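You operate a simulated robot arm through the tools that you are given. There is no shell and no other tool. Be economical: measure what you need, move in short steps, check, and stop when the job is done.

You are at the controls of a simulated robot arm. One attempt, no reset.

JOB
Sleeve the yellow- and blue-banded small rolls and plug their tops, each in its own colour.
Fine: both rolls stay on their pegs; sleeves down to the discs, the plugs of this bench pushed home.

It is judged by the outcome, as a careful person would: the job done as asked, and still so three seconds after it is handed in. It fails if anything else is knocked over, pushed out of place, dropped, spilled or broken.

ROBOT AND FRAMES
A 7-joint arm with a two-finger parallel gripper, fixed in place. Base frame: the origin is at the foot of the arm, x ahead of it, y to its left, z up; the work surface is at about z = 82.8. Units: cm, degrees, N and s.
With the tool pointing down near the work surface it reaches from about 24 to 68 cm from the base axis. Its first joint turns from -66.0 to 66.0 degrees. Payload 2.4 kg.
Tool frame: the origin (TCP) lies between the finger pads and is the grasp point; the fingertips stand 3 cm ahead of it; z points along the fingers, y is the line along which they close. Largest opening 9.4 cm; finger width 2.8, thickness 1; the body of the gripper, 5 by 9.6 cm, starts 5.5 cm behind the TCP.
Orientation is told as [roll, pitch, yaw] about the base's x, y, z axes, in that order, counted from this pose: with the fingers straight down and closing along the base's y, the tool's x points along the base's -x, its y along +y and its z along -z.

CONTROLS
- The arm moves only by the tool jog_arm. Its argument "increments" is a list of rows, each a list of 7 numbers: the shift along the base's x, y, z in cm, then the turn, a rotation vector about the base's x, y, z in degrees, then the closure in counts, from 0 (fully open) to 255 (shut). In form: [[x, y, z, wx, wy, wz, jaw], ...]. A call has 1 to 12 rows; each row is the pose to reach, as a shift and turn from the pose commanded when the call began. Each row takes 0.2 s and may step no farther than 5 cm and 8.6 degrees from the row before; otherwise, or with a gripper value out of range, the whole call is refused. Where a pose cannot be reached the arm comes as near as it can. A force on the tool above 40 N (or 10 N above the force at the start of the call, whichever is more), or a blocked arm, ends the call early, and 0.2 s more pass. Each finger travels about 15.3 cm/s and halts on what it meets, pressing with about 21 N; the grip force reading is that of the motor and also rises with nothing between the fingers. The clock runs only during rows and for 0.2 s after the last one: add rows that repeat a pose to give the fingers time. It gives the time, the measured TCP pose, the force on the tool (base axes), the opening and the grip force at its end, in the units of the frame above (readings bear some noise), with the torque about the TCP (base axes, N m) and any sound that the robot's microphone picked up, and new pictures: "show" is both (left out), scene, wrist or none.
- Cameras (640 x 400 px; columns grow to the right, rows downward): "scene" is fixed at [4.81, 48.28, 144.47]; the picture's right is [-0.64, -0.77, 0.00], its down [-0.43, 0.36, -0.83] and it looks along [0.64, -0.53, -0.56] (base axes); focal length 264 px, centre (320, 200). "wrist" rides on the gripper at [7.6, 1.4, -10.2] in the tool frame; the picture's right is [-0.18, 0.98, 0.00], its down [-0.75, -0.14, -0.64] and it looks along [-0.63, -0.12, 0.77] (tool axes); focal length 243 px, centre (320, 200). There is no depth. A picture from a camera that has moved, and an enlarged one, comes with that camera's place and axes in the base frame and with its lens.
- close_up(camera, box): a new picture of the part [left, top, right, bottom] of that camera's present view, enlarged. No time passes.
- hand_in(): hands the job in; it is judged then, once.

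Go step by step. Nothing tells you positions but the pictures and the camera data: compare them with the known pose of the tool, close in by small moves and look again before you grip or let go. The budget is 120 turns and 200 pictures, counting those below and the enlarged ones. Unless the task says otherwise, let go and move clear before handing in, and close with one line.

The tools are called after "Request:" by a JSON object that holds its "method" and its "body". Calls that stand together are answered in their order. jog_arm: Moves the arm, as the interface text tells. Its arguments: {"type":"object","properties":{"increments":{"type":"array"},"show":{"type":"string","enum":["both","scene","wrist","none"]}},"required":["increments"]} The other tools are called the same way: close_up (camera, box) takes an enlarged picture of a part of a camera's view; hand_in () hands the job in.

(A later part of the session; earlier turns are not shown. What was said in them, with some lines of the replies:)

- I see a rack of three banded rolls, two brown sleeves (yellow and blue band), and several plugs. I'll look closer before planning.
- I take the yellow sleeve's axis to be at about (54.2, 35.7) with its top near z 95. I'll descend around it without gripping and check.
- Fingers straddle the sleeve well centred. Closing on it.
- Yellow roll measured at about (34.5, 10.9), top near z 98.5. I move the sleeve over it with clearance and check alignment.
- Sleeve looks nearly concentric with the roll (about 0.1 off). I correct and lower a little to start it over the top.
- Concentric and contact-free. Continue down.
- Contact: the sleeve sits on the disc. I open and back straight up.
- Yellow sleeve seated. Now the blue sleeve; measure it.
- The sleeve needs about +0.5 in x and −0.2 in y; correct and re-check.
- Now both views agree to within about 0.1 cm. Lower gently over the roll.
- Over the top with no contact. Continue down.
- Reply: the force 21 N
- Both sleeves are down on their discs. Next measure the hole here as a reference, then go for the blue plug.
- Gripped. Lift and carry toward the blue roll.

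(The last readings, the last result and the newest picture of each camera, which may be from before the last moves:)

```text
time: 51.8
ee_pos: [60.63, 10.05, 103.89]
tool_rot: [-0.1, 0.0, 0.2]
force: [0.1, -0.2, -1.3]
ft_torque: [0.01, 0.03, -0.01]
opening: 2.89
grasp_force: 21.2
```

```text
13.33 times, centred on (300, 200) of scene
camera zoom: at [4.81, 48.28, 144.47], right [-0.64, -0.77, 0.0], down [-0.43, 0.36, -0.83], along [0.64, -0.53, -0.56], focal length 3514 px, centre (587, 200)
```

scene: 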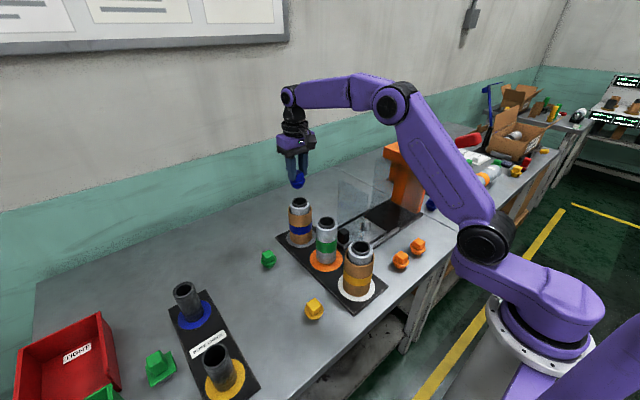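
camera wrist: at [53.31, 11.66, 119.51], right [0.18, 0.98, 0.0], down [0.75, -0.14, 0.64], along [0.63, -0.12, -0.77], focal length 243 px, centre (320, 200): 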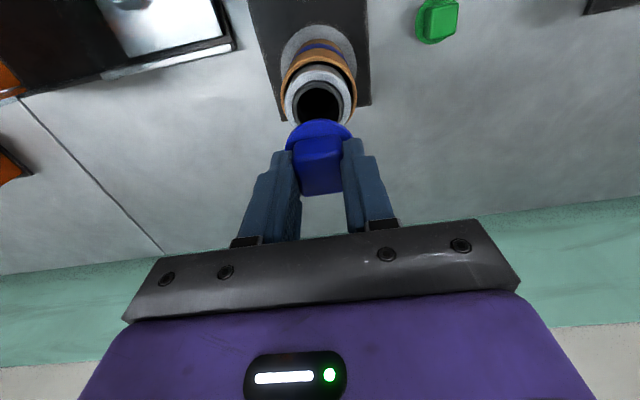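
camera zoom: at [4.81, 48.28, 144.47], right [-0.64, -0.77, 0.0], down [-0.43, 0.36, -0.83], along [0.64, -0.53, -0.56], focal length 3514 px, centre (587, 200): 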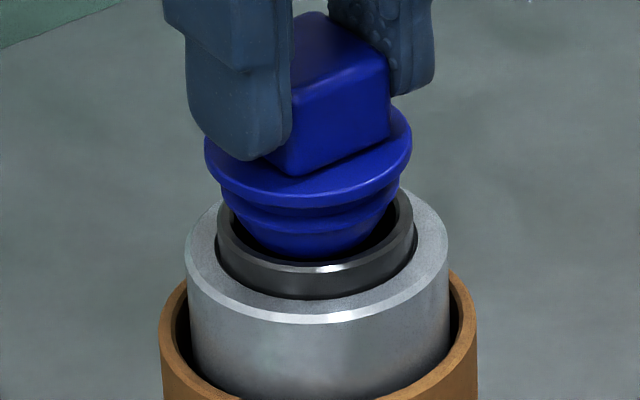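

Request:
{"method": "jog_arm", "body": {"increments": [[-0.1, 0, -0.3, 0, 0, 0, 255], [-0.1, 0, -0.6, 0, 0, 0, 255], [-0.1, 0, -0.9, 0, 0, 0, 255], [-0.1, 0, -1.2, 0, 0, 0, 255], [-0.1, 0, -1.2, 0, 0, 0, 255]], "show": "none"}}

Request:
{"method": "close_up", "body": {"camera": "scene", "box": [280, 180, 320, 220]}}

Request:
{"method": "close_up", "body": {"camera": "wrist", "box": [270, 60, 370, 160]}}

```text
time: 53.0
ee_pos: [60.52, 10.13, 102.72]
tool_rot: [0.1, -0.1, 0.1]
force: [0.8, -0.4, -1.0]
ft_torque: [-0.03, 0.01, 0.02]
opening: 2.89
grasp_force: 21.4
```

```text
10.00 times, centred on (300, 200) of scene
camera zoom: at [4.81, 48.28, 144.47], right [-0.64, -0.77, 0.0], down [-0.43, 0.36, -0.83], along [0.64, -0.53, -0.56], focal length 2635 px, centre (520, 200)
```

zoom: 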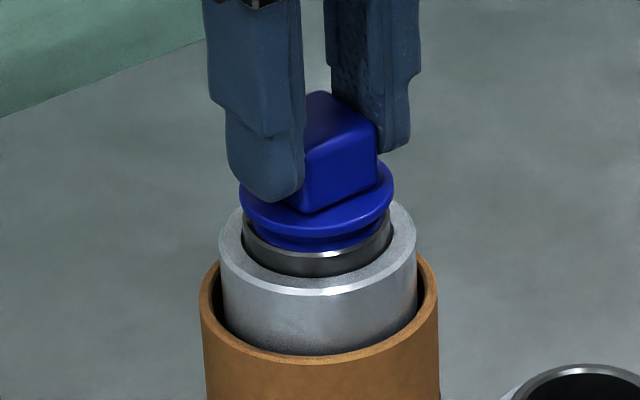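

```text
4.00 times, centred on (320, 110) of wrist
camera zoom: at [52.91, 11.51, 112.9], right [0.18, 0.98, 0.0], down [0.75, -0.14, 0.64], along [0.63, -0.12, -0.77], focal length 970 px, centre (320, 560)
```

zoom: 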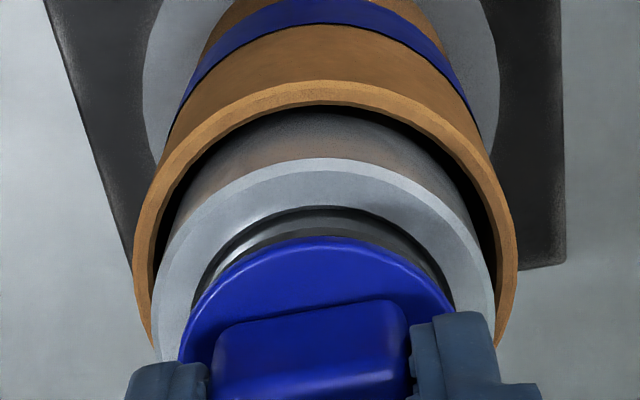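

The plug nose is in the bore. Push down slowly.

Request:
{"method": "jog_arm", "body": {"increments": [[0, 0.04, -0.3, 0, 0, 0, 255], [0, 0.04, -0.6, 0, 0, 0, 255], [0, 0.04, -0.8, 0, 0, 0, 255], [0, 0.04, -1.0, 0, 0, 0, 255], [0, 0.04, -1.2, 0, 0, 0, 255]], "show": "none"}}

Request:
{"method": "close_up", "body": {"camera": "scene", "box": [280, 180, 320, 220]}}

```text
time: 54.2
ee_pos: [60.51, 10.15, 101.65]
tool_rot: [0.0, -0.3, -0.1]
force: [3.1, -0.8, 16.6]
ft_torque: [-0.06, -0.18, 0.0]
opening: 2.87
grasp_force: 20.8
```

```text
10.00 times, centred on (300, 200) of scene
camera zoom: at [4.78, 48.27, 144.47], right [-0.64, -0.77, 0.0], down [-0.43, 0.36, -0.83], along [0.64, -0.53, -0.56], focal length 2635 px, centre (520, 200)
```

zoom: 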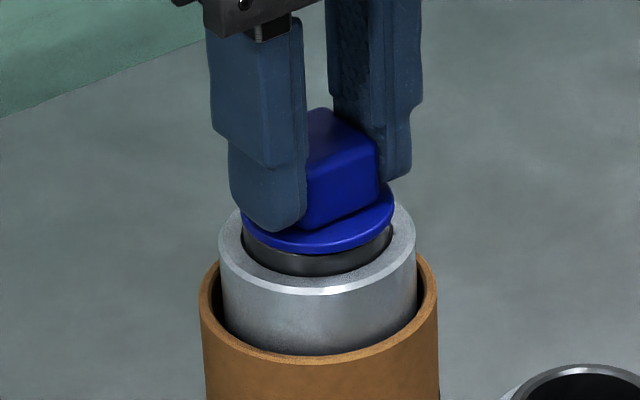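

Request:
{"method": "jog_arm", "body": {"increments": [[0, 0, -0.15, 0, 0, 0, 255], [0, 0, -0.3, 0, 0, 0, 255], [0, 0, -0.45, 0, 0, 0, 255], [0, 0, -0.6, 0, 0, 0, 255]], "show": "none"}}

Request:
{"method": "close_up", "body": {"camera": "scene", "box": [280, 180, 320, 220]}}

```text
time: 55.2
ee_pos: [60.67, 10.1, 101.34]
tool_rot: [0.0, -0.2, 0.0]
force: [-3.7, -1.5, 6.8]
ft_torque: [-0.05, 0.27, -0.01]
opening: 2.87
grasp_force: 21.4
stopped in row 4: the force on the tool passed its limit at 41 N (the readings are from after the stop); the commanded pose is now the measured one
```

```text
10.00 times, centred on (300, 200) of scene
camera zoom: at [4.78, 48.27, 144.47], right [-0.64, -0.77, 0.0], down [-0.43, 0.36, -0.83], along [0.64, -0.53, -0.56], focal length 2635 px, centre (520, 200)
```

zoom: 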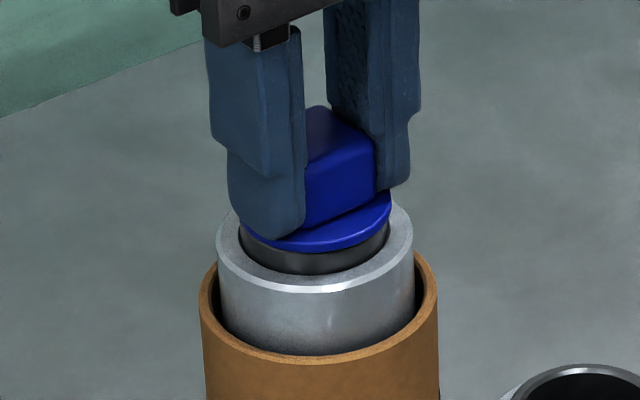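

Request:
{"method": "jog_arm", "body": {"increments": [[0, 0, 0.1, 0, 0, 0, 130], [0, 0, 0.1, 0, 0, 0, 130], [0, 0, 0.1, 0, 0, 0, 130], [0, 0, 3, 0, 0, 0, 130], [0, 0, 6, 0, 0, 0, 130], [0, 0, 8, 0, 0, 0, 130], [0, 0, 8, 0, 0, 0, 255], [0, 0, 8, 0, 0, 0, 255]]}}

Request:
{"method": "close_up", "body": {"camera": "scene", "box": [280, 180, 320, 220]}}

Request:
{"method": "close_up", "body": {"camera": "wrist", "box": [260, 40, 380, 140]}}

```text
time: 57.0
ee_pos: [60.68, 10.09, 109.08]
tool_rot: [0.0, -0.4, 0.1]
force: [-0.6, 0.6, 0.0]
ft_torque: [0.0, 0.04, -0.04]
opening: 0.0
grasp_force: 21.1
camera wrist: at [52.96, 11.59, 119.3], right [0.18, 0.98, 0.0], down [0.75, -0.14, 0.65], along [0.63, -0.12, -0.76], focal length 243 px, centre (320, 200)
```

scene: 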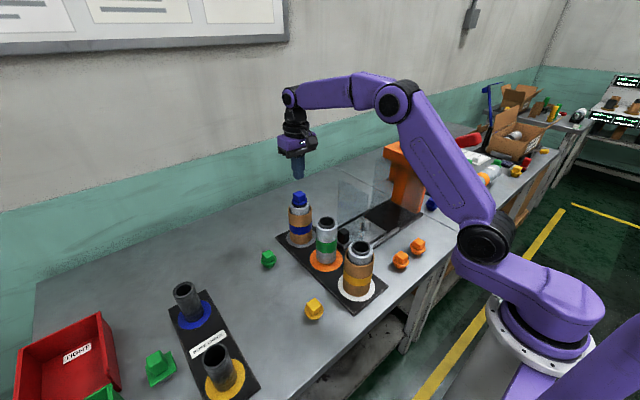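
wrist: 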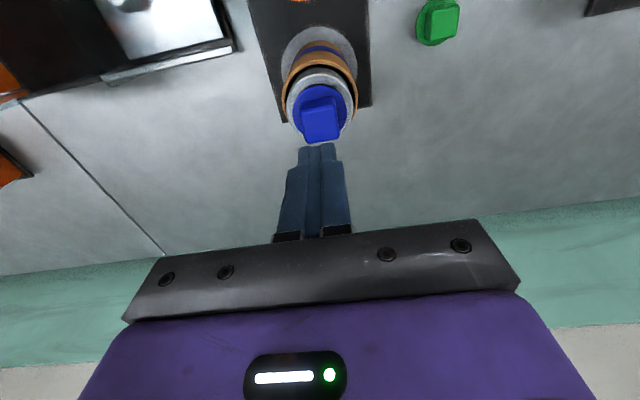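

```text
10.00 times, centred on (300, 200) of scene
camera zoom: at [4.81, 48.28, 144.47], right [-0.64, -0.77, 0.0], down [-0.43, 0.36, -0.83], along [0.64, -0.53, -0.56], focal length 2635 px, centre (520, 200)
```

zoom: 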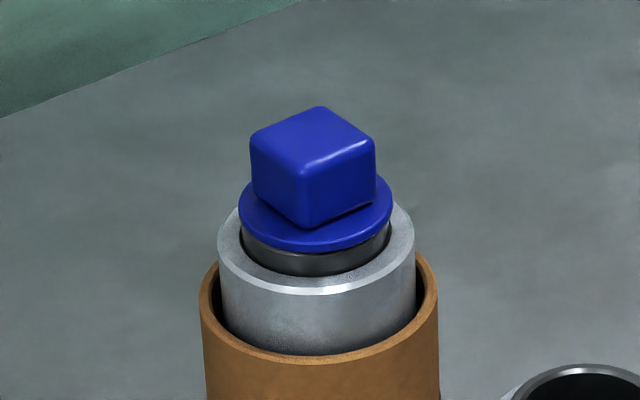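

```text
4.00 times, centred on (320, 90) of wrist
camera zoom: at [52.96, 11.59, 119.3], right [0.18, 0.98, 0.0], down [0.75, -0.14, 0.65], along [0.63, -0.12, -0.76], focal length 970 px, centre (320, 640)
```

zoom: 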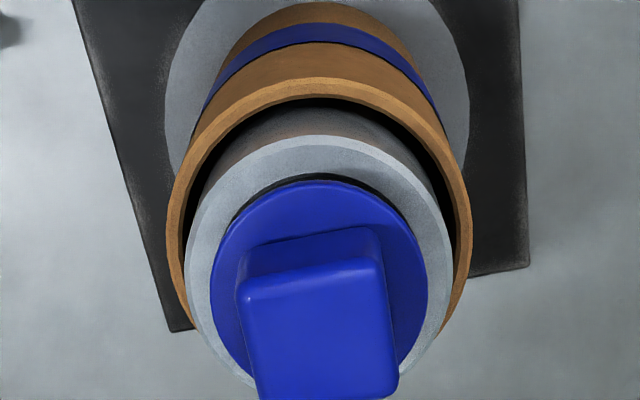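

Plug is nearly home; I'll press on the knob with closed fingertips to make sure.

Request:
{"method": "jog_arm", "body": {"increments": [[0, 0, -2, 0, 0, 0, 255], [0, 0, -4, 0, 0, 0, 255], [0, 0, -5, 0, 0, 0, 255], [0, 0, -5.4, 0, 0, 0, 255], [0, 0, -5.7, 0, 0, 0, 255], [0, 0, -5.9, 0, 0, 0, 255], [0, 0, -6.1, 0, 0, 0, 255], [0, 0, -6.3, 0, 0, 0, 255], [0, 0, -6.5, 0, 0, 0, 255], [0, 0, -6.7, 0, 0, 0, 255]], "show": "none"}}

Request:
{"method": "close_up", "body": {"camera": "scene", "box": [280, 180, 320, 220]}}

```text
time: 58.6
ee_pos: [60.83, 10.09, 103.67]
tool_rot: [0.1, -0.9, 0.0]
force: [-3.4, -0.5, 9.4]
ft_torque: [-0.03, 0.17, 0.01]
opening: 0.0
grasp_force: 20.9
stopped in row 7: the force on the tool passed its limit at 44 N (the readings are from after the stop); the commanded pose is now the measured one
```

```text
10.00 times, centred on (300, 200) of scene
camera zoom: at [4.78, 48.27, 144.47], right [-0.64, -0.77, 0.0], down [-0.43, 0.36, -0.83], along [0.64, -0.53, -0.56], focal length 2635 px, centre (520, 200)
```

zoom: 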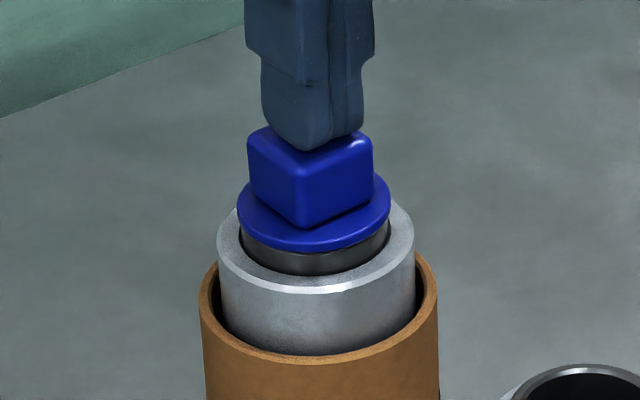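

Request:
{"method": "jog_arm", "body": {"increments": [[-0.1, 0, 2, 0, 0.9, 0, 255], [-0.1, 0, 6, 0, 0.9, 0, 255], [-0.1, 0, 8, 0, 0.9, 0, 0]], "show": "none"}}

Request:
{"method": "close_up", "body": {"camera": "scene", "box": [290, 190, 312, 214]}}

```text
time: 59.4
ee_pos: [60.93, 9.92, 111.54]
tool_rot: [0.1, 0.2, 0.0]
force: [1.2, -0.6, 0.1]
ft_torque: [0.0, -0.01, -0.04]
opening: 9.41
grasp_force: 0.1
```

```text
16.00 times, centred on (301, 202) of scene
camera zoom: at [4.81, 48.28, 144.47], right [-0.64, -0.77, 0.0], down [-0.43, 0.36, -0.83], along [0.64, -0.53, -0.56], focal length 4216 px, centre (624, 168)
```

zoom: 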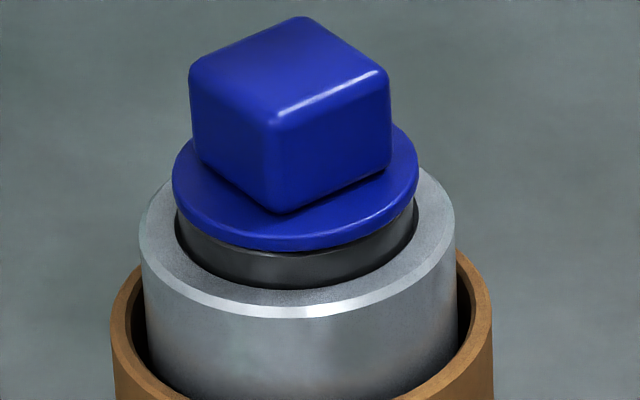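

Blue plug is home on the core. Now the yellow plug.

Request:
{"method": "jog_arm", "body": {"increments": [[-4, 2.4, 0, 0, 0, 0, 0], [-8, 4.8, 0, 0, 0, 0, 0], [-12, 7.2, 0, 0, 0, 0, 0], [-16, 9.6, 0, 0, 0, 0, 0], [-20, 12, 0, 0, 0, 0, 0], [-24, 14.4, -2, 0, 0, 0, 0], [-24.9, 14.7, -6, 0, 0, 0, 0], [-24.9, 14.7, -9, 0, 0, 0, 0], [-24.9, 14.7, -12, 0, 0, 0, 0], [-24.9, 14.7, -15, 0, 0, 0, 0], [-24.9, 14.7, -18, 0, 0, 0, 0], [-24.9, 14.7, -18, 0, 0, 0, 0]]}}

Request:
{"method": "close_up", "body": {"camera": "wrist", "box": [220, 80, 420, 240]}}

```text
refused: row 6 steps farther than a row can; nothing moved
```

```text
2.50 times, centred on (320, 160) of wrist
camera zoom: at [53.2, 11.45, 121.87], right [0.18, 0.98, 0.0], down [0.76, -0.14, 0.64], along [0.63, -0.12, -0.77], focal length 606 px, centre (320, 300)
```

zoom: 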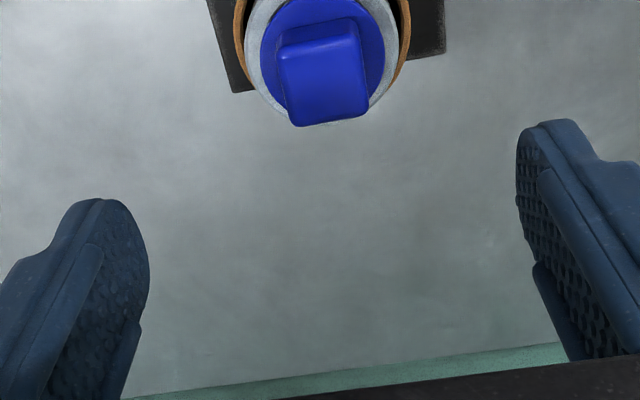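

Request:
{"method": "jog_arm", "body": {"increments": [[-4, 2.4, 0, 0, 0, 0, 0], [-8, 4.8, 0, 0, 0, 0, 0], [-12, 7.2, 0, 0, 0, 0, 0], [-16, 9.6, 0, 0, 0, 0, 0], [-20, 12, 0, 0, 0, 0, 0], [-23.5, 14, -2, 0, -0.1, 0, 0], [-24.9, 14.7, -6, 0, -0.1, 0, 0], [-24.9, 14.7, -10, 0, -0.1, 0, 0], [-24.9, 14.7, -14, 0, -0.1, 0, 0], [-24.9, 14.7, -18, 0, -0.1, 0, 0], [-24.9, 14.7, -18, 0, -0.1, 0, 0]]}}

Request:
{"method": "close_up", "body": {"camera": "wrist", "box": [220, 80, 420, 240]}}

```text
time: 61.8
ee_pos: [35.69, 24.67, 93.63]
tool_rot: [0.0, -0.1, 0.1]
force: [0.6, 0.6, 0.0]
ft_torque: [0.01, 0.0, 0.04]
opening: 9.4
grasp_force: 0.1
camera wrist: at [28.04, 26.07, 103.81], right [0.18, 0.98, 0.0], down [0.75, -0.14, 0.64], along [0.63, -0.12, -0.77], focal length 243 px, centre (320, 200)
```

scene: 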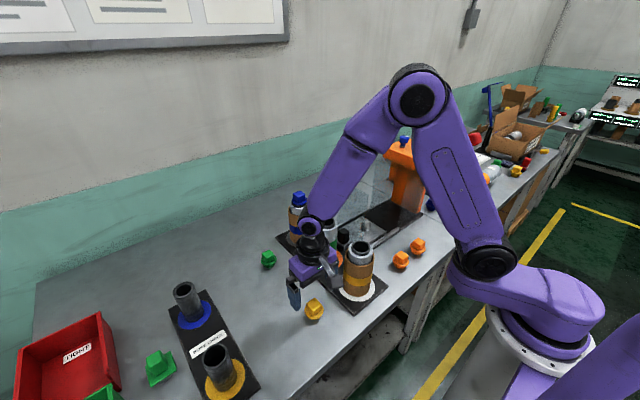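
wrist: 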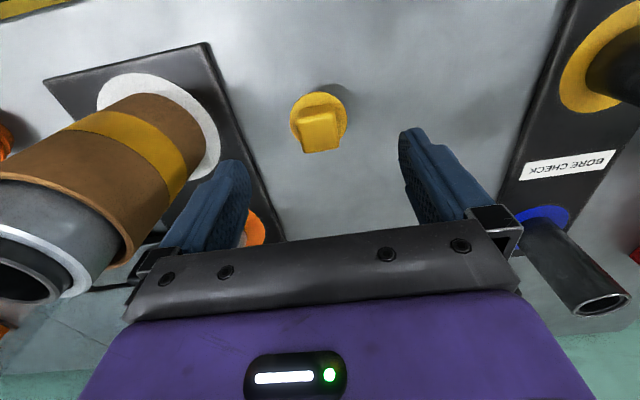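

```text
2.50 times, centred on (320, 160) of wrist
camera zoom: at [28.04, 26.07, 103.81], right [0.18, 0.98, 0.0], down [0.75, -0.14, 0.64], along [0.63, -0.12, -0.77], focal length 606 px, centre (320, 300)
```

zoom: 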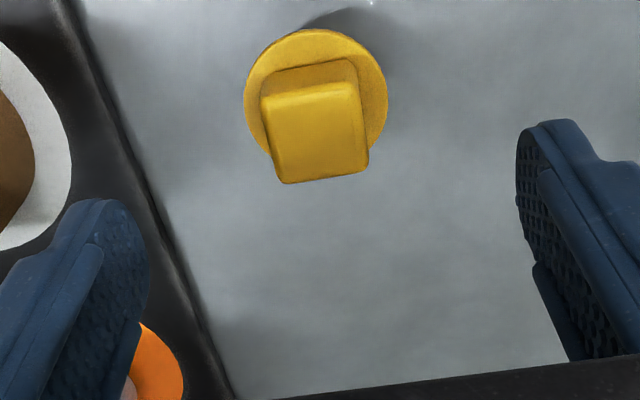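

Request:
{"method": "jog_arm", "body": {"increments": [[0.15, -0.13, -2, 0, 0, 0, 0], [0.15, -0.13, -4, 0, 0, 0, 0], [0.15, -0.13, -5, 0, 0, 0, 0], [0.15, -0.13, -5, 0, 0, 0, 0]], "show": "none"}}

Request:
{"method": "close_up", "body": {"camera": "wrist", "box": [220, 80, 420, 240]}}

Request:
{"method": "close_up", "body": {"camera": "scene", "box": [270, 260, 350, 340]}}

```text
time: 62.8
ee_pos: [35.87, 24.66, 88.66]
tool_rot: [0.1, 0.1, 0.0]
force: [0.9, -0.5, 0.3]
ft_torque: [0.0, 0.02, -0.05]
opening: 9.39
grasp_force: 0.1
```

```text
2.50 times, centred on (320, 160) of wrist
camera zoom: at [28.26, 26.08, 98.89], right [0.18, 0.98, 0.0], down [0.75, -0.14, 0.64], along [0.63, -0.12, -0.77], focal length 606 px, centre (320, 300)
```

zoom: 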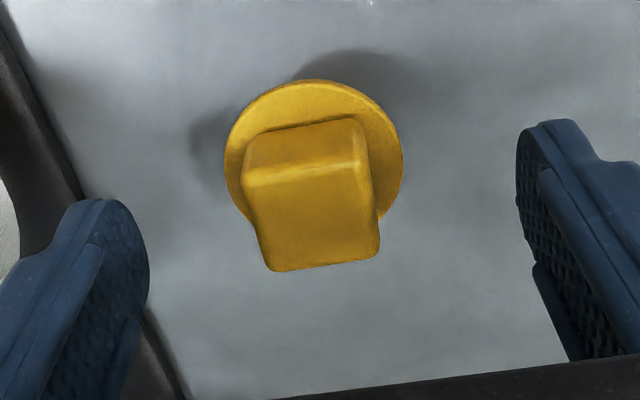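

```text
5.00 times, centred on (310, 300) of scene
camera zoom: at [4.81, 48.28, 144.47], right [-0.64, -0.77, 0.0], down [-0.43, 0.36, -0.83], along [0.64, -0.53, -0.56], focal length 1318 px, centre (370, -300)
```

zoom: 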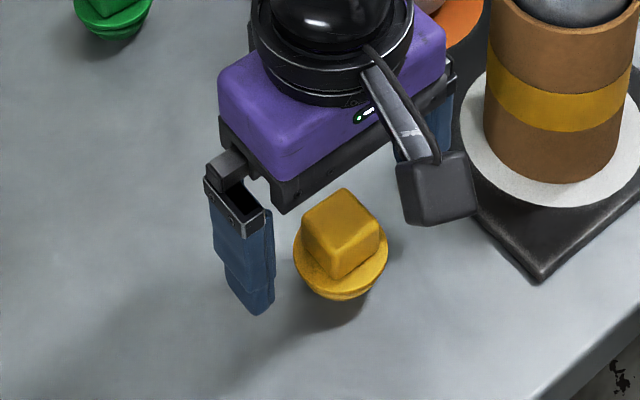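

Request:
{"method": "jog_arm", "body": {"increments": [[0, -0.1, -0.3, 0, 0, 0, 0], [0, -0.1, -0.45, 0, 0, 0, 0], [0, -0.1, -0.45, 0, 0, 0, 255], [0, -0.1, -0.45, 0, 0, 0, 255], [0, -0.1, -0.45, 0, 0, 0, 255], [0, -0.1, -0.45, 0, 0, 0, 255], [0, -0.1, 1, 0, 0, 0, 255], [0, -0.1, 5, 0, 0, 0, 255], [0, -0.1, 9, 0, 0, 0, 255], [0, -0.1, 13, 0, 0, 0, 255], [0, -0.1, 17, 0, 0, 0, 255], [0, -0.1, 21, 0, 0, 0, 255]]}}

```text
time: 65.4
ee_pos: [35.84, 24.51, 109.37]
tool_rot: [0.1, 0.0, 0.0]
force: [-0.2, 0.3, 0.5]
ft_torque: [0.02, 0.0, 0.04]
opening: 2.88
grasp_force: 20.8
camera wrist: at [28.19, 26.05, 119.58], right [0.18, 0.98, 0.0], down [0.75, -0.14, 0.64], along [0.63, -0.12, -0.77], focal length 243 px, centre (320, 200)
```

scene: 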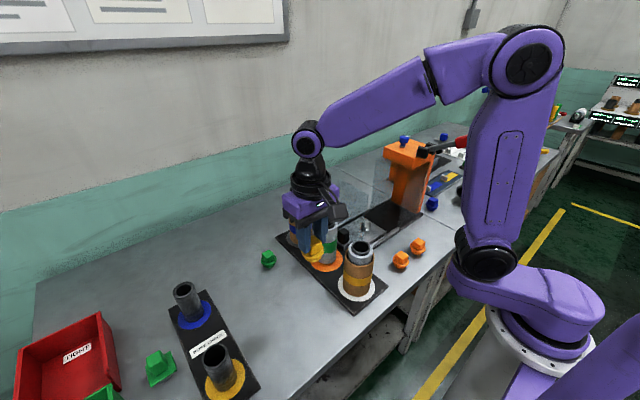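
wrist: 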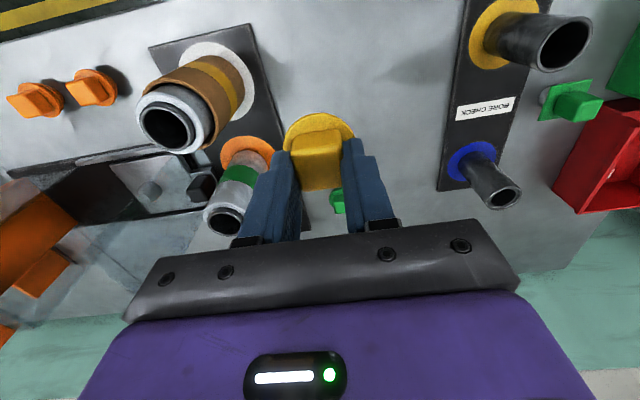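

Request:
{"method": "jog_arm", "body": {"increments": [[-0.3, -4.5, 0, 0, 0, 0, 255], [-0.6, -9, 0, 0, 0, 0, 255], [-0.9, -13, 0, 0, 0, 0, 255], [-1.1, -14.5, 0, 0, 0, 0, 255], [-1.1, -14.5, -2.5, 0, 0, 0, 255], [-1.1, -14.5, -4.4, 0, 0, 0, 255], [-1.1, -14.5, -4.4, 0, 0, 0, 255]], "show": "none"}}

Request:
{"method": "close_up", "body": {"camera": "wrist", "box": [270, 60, 370, 160]}}

Request:
{"method": "close_up", "body": {"camera": "scene", "box": [335, 205, 385, 265]}}

```text
time: 67.0
ee_pos: [34.87, 9.87, 105.15]
tool_rot: [0.1, 0.0, -0.1]
force: [-0.4, 0.4, -0.6]
ft_torque: [0.0, -0.02, -0.01]
opening: 2.88
grasp_force: 21.2
```

```text
4.00 times, centred on (320, 110) of wrist
camera zoom: at [27.2, 11.29, 115.37], right [0.18, 0.98, 0.0], down [0.75, -0.14, 0.64], along [0.63, -0.12, -0.77], focal length 970 px, centre (320, 560)
```

zoom: 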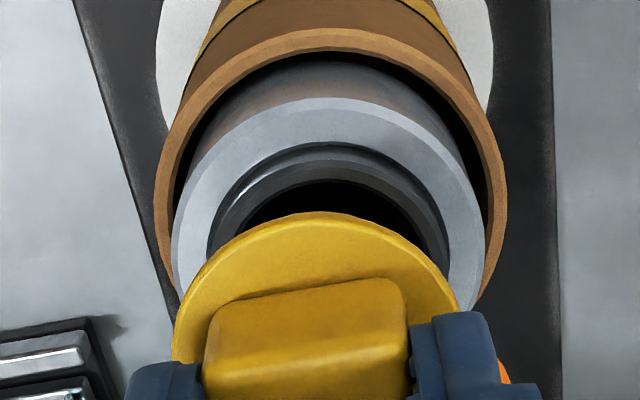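

```text
6.67 times, centred on (360, 235) of scene
camera zoom: at [4.81, 48.28, 144.47], right [-0.64, -0.77, 0.0], down [-0.43, 0.36, -0.83], along [0.64, -0.53, -0.56], focal length 1757 px, centre (53, -33)
```

zoom: 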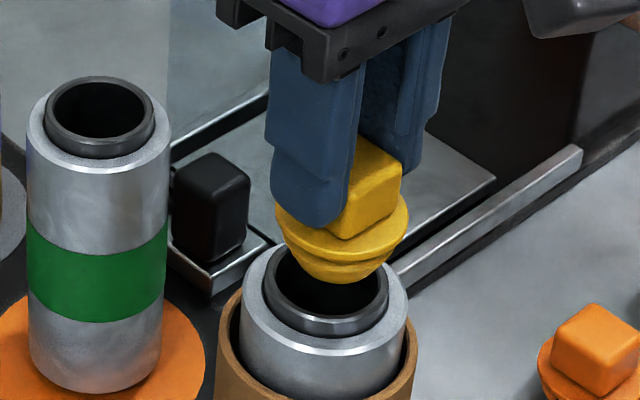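

Request:
{"method": "jog_arm", "body": {"increments": [[0.37, 0.08, 0, 0, 0, 0, 255], [0.37, 0.08, -0.6, 0, 0, 0, 255], [0.37, 0.08, -1.0, 0, 0, 0, 255], [0.37, 0.08, -1.0, 0, 0, 0, 255]], "show": "none"}}

Request:
{"method": "close_up", "body": {"camera": "wrist", "box": [270, 60, 370, 160]}}

Request:
{"method": "close_up", "body": {"camera": "scene", "box": [335, 205, 385, 265]}}

```text
time: 68.0
ee_pos: [35.43, 10.04, 104.13]
tool_rot: [0.1, 0.0, 0.0]
force: [-0.5, 0.5, 0.4]
ft_torque: [0.0, 0.0, 0.02]
opening: 2.87
grasp_force: 20.9
```

```text
4.00 times, centred on (320, 110) of wrist
camera zoom: at [27.72, 11.41, 114.37], right [0.18, 0.98, 0.0], down [0.75, -0.14, 0.64], along [0.63, -0.12, -0.77], focal length 970 px, centre (320, 560)
```

zoom: 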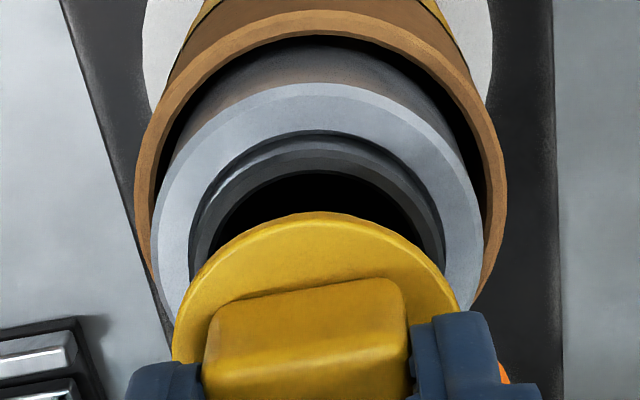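

```text
6.67 times, centred on (360, 235) of scene
camera zoom: at [4.81, 48.28, 144.47], right [-0.64, -0.77, 0.0], down [-0.43, 0.36, -0.83], along [0.64, -0.53, -0.56], focal length 1757 px, centre (53, -33)
```

zoom: 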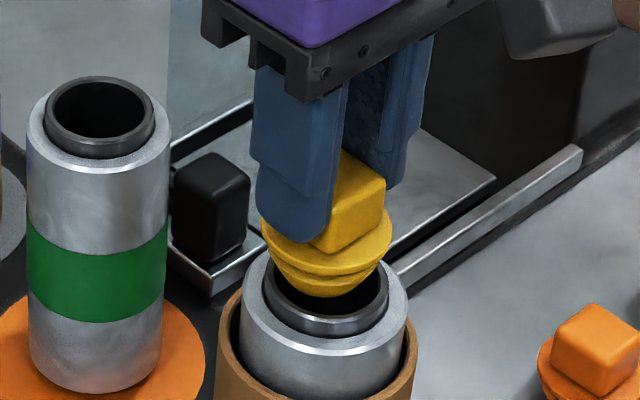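

Request:
{"method": "jog_arm", "body": {"increments": [[-0.25, 0, 0, 0, 0, 0, 255], [-0.25, 0, -0.3, 0, 0, 0, 255], [-0.25, 0, -0.3, 0, 0, 0, 255]], "show": "none"}}

Request:
{"method": "close_up", "body": {"camera": "wrist", "box": [270, 60, 370, 160]}}

Request:
{"method": "close_up", "body": {"camera": "scene", "box": [343, 220, 377, 260]}}

```text
time: 68.8
ee_pos: [35.0, 10.01, 103.95]
tool_rot: [0.0, -0.1, 0.0]
force: [0.1, 0.3, -0.5]
ft_torque: [0.01, -0.02, 0.0]
opening: 2.87
grasp_force: 20.4
```

```text
4.00 times, centred on (320, 110) of wrist
camera zoom: at [27.37, 11.52, 114.12], right [0.18, 0.98, 0.0], down [0.75, -0.14, 0.64], along [0.63, -0.12, -0.77], focal length 970 px, centre (320, 560)
```

zoom: 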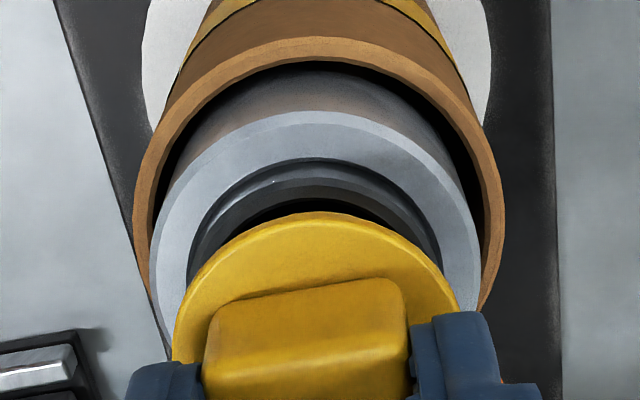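

```text
10.00 times, centred on (360, 240) of scene
camera zoom: at [4.81, 48.28, 144.47], right [-0.64, -0.77, 0.0], down [-0.43, 0.36, -0.83], along [0.64, -0.53, -0.56], focal length 2635 px, centre (-80, -200)
```

zoom: 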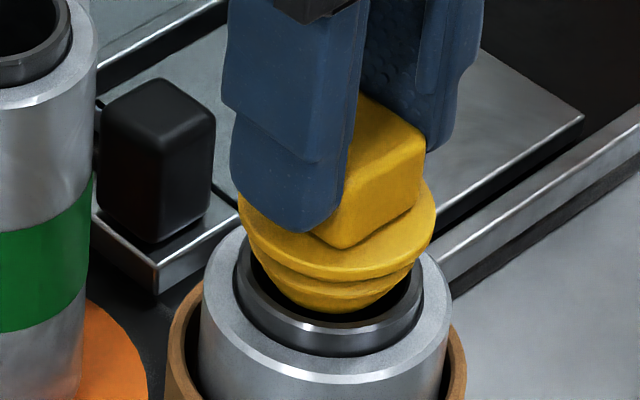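

Request:
{"method": "jog_arm", "body": {"increments": [[0.05, -0.05, -0.3, 0, 0, 0, 255], [0.05, -0.05, -0.6, 0, 0, 0, 255], [0.05, -0.05, -0.9, 0, 0, 0, 255], [0.05, -0.05, -1.1, 0, 0, 0, 255], [0.05, -0.05, -1.1, 0, 0, 0, 255]], "show": "none"}}

Request:
{"method": "close_up", "body": {"camera": "scene", "box": [343, 220, 377, 260]}}

Request:
{"method": "close_up", "body": {"camera": "wrist", "box": [270, 60, 370, 160]}}

```text
time: 70.0
ee_pos: [35.13, 10.15, 102.92]
tool_rot: [0.1, -0.1, 0.0]
force: [-0.2, -0.5, -0.8]
ft_torque: [-0.02, 0.0, -0.01]
opening: 2.85
grasp_force: 20.6
```

```text
10.00 times, centred on (360, 240) of scene
camera zoom: at [4.81, 48.28, 144.47], right [-0.64, -0.77, 0.0], down [-0.43, 0.36, -0.83], along [0.64, -0.53, -0.56], focal length 2635 px, centre (-80, -200)
```

zoom: 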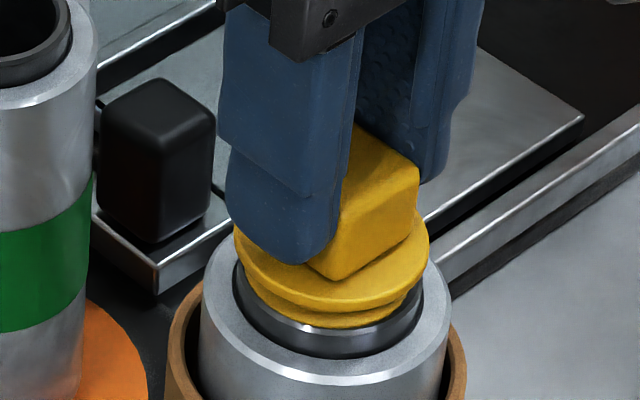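

```text
4.00 times, centred on (320, 110) of wrist
camera zoom: at [27.41, 11.52, 113.05], right [0.18, 0.98, 0.0], down [0.75, -0.14, 0.64], along [0.63, -0.12, -0.77], focal length 970 px, centre (320, 560)
```

zoom: 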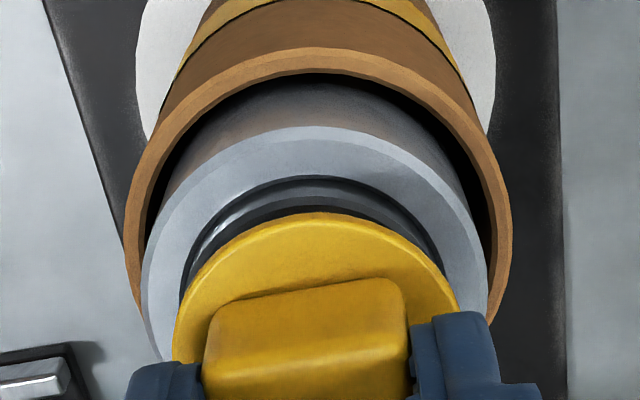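

Nose is in the yellow bore; push down.

Request:
{"method": "jog_arm", "body": {"increments": [[0, -0.03, -0.3, 0, 0, 0, 255], [0, -0.03, -0.6, 0, 0, 0, 255], [0, -0.03, -0.8, 0, 0, 0, 255], [0, -0.03, -1.0, 0, 0, 0, 255], [0, -0.03, -1.2, 0, 0, 0, 255], [0, -0.03, -1.4, 0, 0, 0, 255]], "show": "none"}}

Request:
{"method": "close_up", "body": {"camera": "scene", "box": [343, 220, 377, 260]}}

```text
time: 71.4
ee_pos: [35.13, 10.07, 101.43]
tool_rot: [0.1, -0.2, 0.0]
force: [2.0, 1.1, 16.2]
ft_torque: [0.11, -0.08, 0.04]
opening: 2.85
grasp_force: 21.4
```

```text
10.00 times, centred on (360, 240) of scene
camera zoom: at [4.79, 48.28, 144.47], right [-0.64, -0.77, 0.0], down [-0.43, 0.36, -0.83], along [0.64, -0.53, -0.56], focal length 2635 px, centre (-80, -200)
```

zoom: 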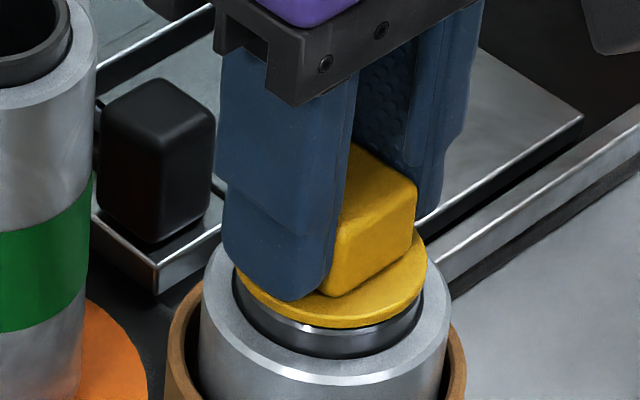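

Request:
{"method": "jog_arm", "body": {"increments": [[0, 0, -0.15, 0, 0, 0, 255], [0, 0, -0.3, 0, 0, 0, 255]], "show": "none"}}

Request:
{"method": "jog_arm", "body": {"increments": [[0, 0, 0.1, 0, 0, 0, 130], [0, 0, 0.1, 0, 0, 0, 130], [0, 0, 0.1, 0, 0, 0, 130], [0, 0, 3, 0, 0, 0, 130], [0, 0, 6, 0, 0, 0, 130], [0, 0, 8, 0, 0, 0, 130], [0, 0, 8, 0, 0, 0, 255], [0, 0, 8, 0, 0, 0, 255]], "show": "wrist"}}

Request:
{"method": "close_up", "body": {"camera": "scene", "box": [343, 220, 377, 260]}}

```text
time: 72.0
ee_pos: [35.15, 9.96, 101.23]
tool_rot: [0.2, -0.2, 0.0]
force: [-3.6, -0.9, 12.5]
ft_torque: [-0.01, 0.19, -0.01]
opening: 2.89
grasp_force: 21.2
stopped in row 2: the force on the tool passed its limit at 44 N (the readings are from after the stop); the commanded pose is now the measured one
```

```text
time: 73.8
ee_pos: [35.19, 9.99, 109.34]
tool_rot: [0.2, -0.2, 0.0]
force: [-0.5, 0.8, -1.3]
ft_torque: [0.03, -0.03, -0.01]
opening: 0.03
grasp_force: 20.7
camera wrist: at [27.44, 11.47, 119.56], right [0.18, 0.98, 0.0], down [0.75, -0.14, 0.64], along [0.63, -0.12, -0.76], focal length 243 px, centre (320, 200)
```

wrist: 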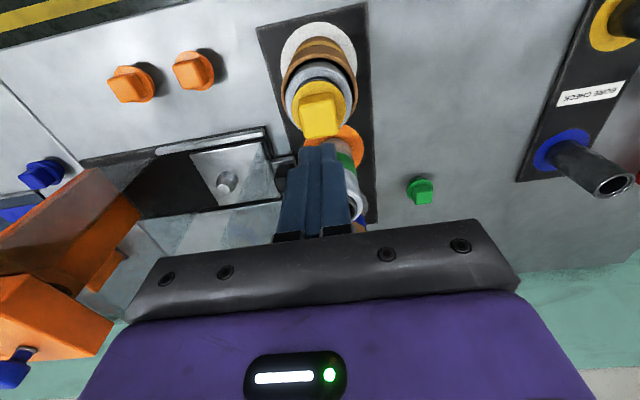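

```text
10.00 times, centred on (360, 240) of scene
camera zoom: at [4.81, 48.28, 144.47], right [-0.64, -0.77, 0.0], down [-0.43, 0.36, -0.83], along [0.64, -0.53, -0.56], focal length 2635 px, centre (-80, -200)
```

zoom: 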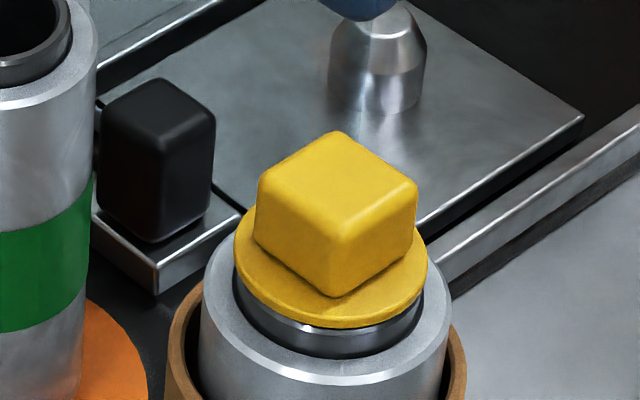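

Request:
{"method": "jog_arm", "body": {"increments": [[0, 0, -2, 0, 0, 0, 255], [0, 0, -4, 0, 0, 0, 255], [0, 0, -5, 0, 0, 0, 255], [0, 0, -5.4, 0, 0, 0, 255], [0, 0, -5.7, 0, 0, 0, 255], [0, 0, -5.9, 0, 0, 0, 255], [0, 0, -6.1, 0, 0, 0, 255], [0, 0, -6.3, 0, 0, 0, 255], [0, 0, -6.5, 0, 0, 0, 255], [0, 0, -6.7, 0, 0, 0, 255]], "show": "none"}}

Request:
{"method": "jog_arm", "body": {"increments": [[0, 0, 2, 0, 0.4, 0, 255], [0, 0, 6, 0, 0.4, 0, 255], [0, 0, 10, 0, 0.4, 0, 255], [0, 4, 12, 0, 0.4, 0, 255], [0, 8, 12, 0, 0.4, 0, 255], [0, 12, 12, 0, 0.4, 0, 100]]}}

Request:
{"method": "close_up", "body": {"camera": "scene", "box": [343, 220, 377, 260]}}

Request:
{"method": "close_up", "body": {"camera": "scene", "box": [270, 180, 390, 310]}}

```text
time: 75.2
ee_pos: [35.22, 10.03, 103.76]
tool_rot: [0.2, -0.5, 0.0]
force: [-5.8, -1.1, 19.8]
ft_torque: [-0.03, 0.41, -0.01]
opening: 0.01
grasp_force: 21.2
stopped in row 7: the force on the tool passed its limit at 48 N (the readings are from after the stop); the commanded pose is now the measured one
```

```text
time: 76.6
ee_pos: [34.98, 21.87, 115.55]
tool_rot: [0.2, -0.1, -0.2]
force: [-0.5, 1.0, 0.5]
ft_torque: [-0.03, -0.04, 0.01]
opening: 5.71
grasp_force: 0.0
camera wrist: at [27.42, 23.14, 125.62], right [0.19, 0.98, 0.0], down [0.75, -0.14, 0.64], along [0.63, -0.12, -0.77], focal length 243 px, centre (320, 200)
```

scene: 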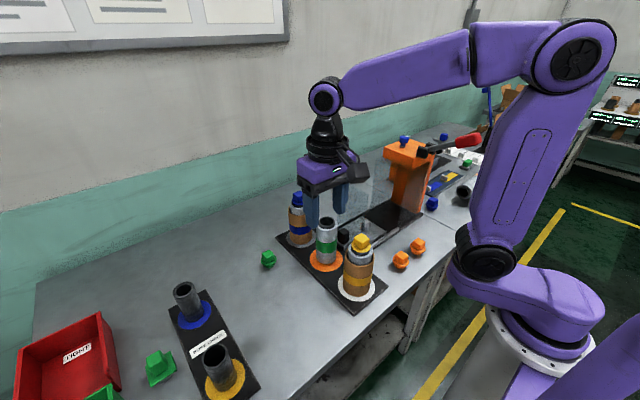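
wrist: 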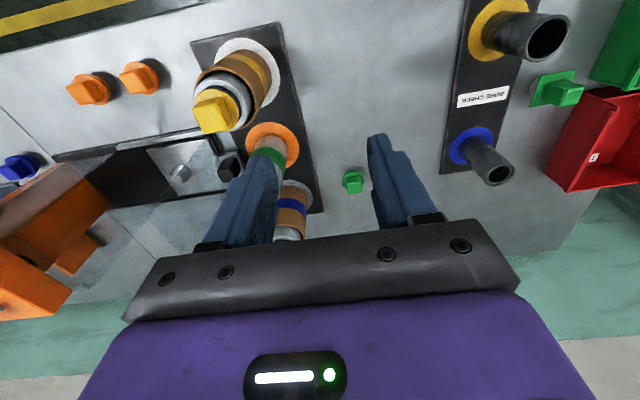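

```text
10.00 times, centred on (360, 240) of scene
camera zoom: at [4.81, 48.28, 144.47], right [-0.64, -0.77, 0.0], down [-0.43, 0.36, -0.83], along [0.64, -0.53, -0.56], focal length 2635 px, centre (-80, -200)
```

zoom: 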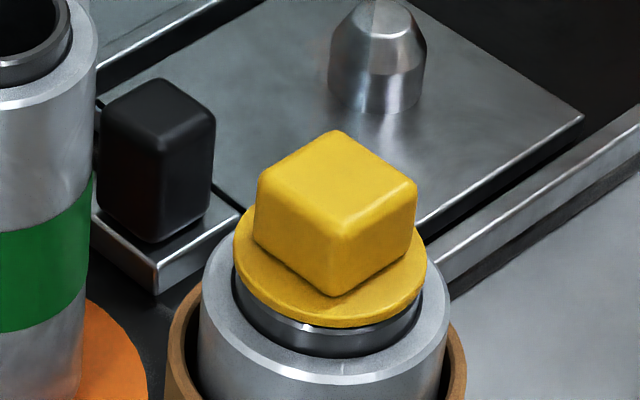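

```text
3.08 times, centred on (330, 245) of scene
camera zoom: at [4.81, 48.28, 144.47], right [-0.64, -0.77, 0.0], down [-0.43, 0.36, -0.83], along [0.64, -0.53, -0.56], focal length 811 px, centre (289, 62)
```

zoom: 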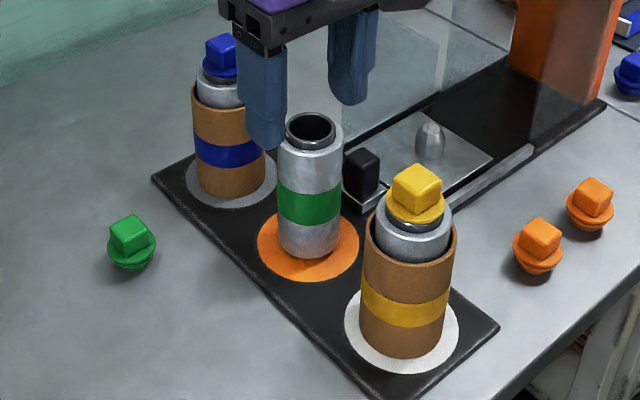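

Both rolls carry their own-colour sleeve down on the disc. Their plugs sit flush on the cores and did not move under a final push of more than 40 N. The gripper is clear, so I'm handing in.

Request:
{"method": "hand_in", "body": {}}

```text
The job is handed in.
```

The yellow- and blue-banded rolls are sleeved down to their discs and plugged in their own colours. Both are still on their pegs, and I saw nothing else disturbed.
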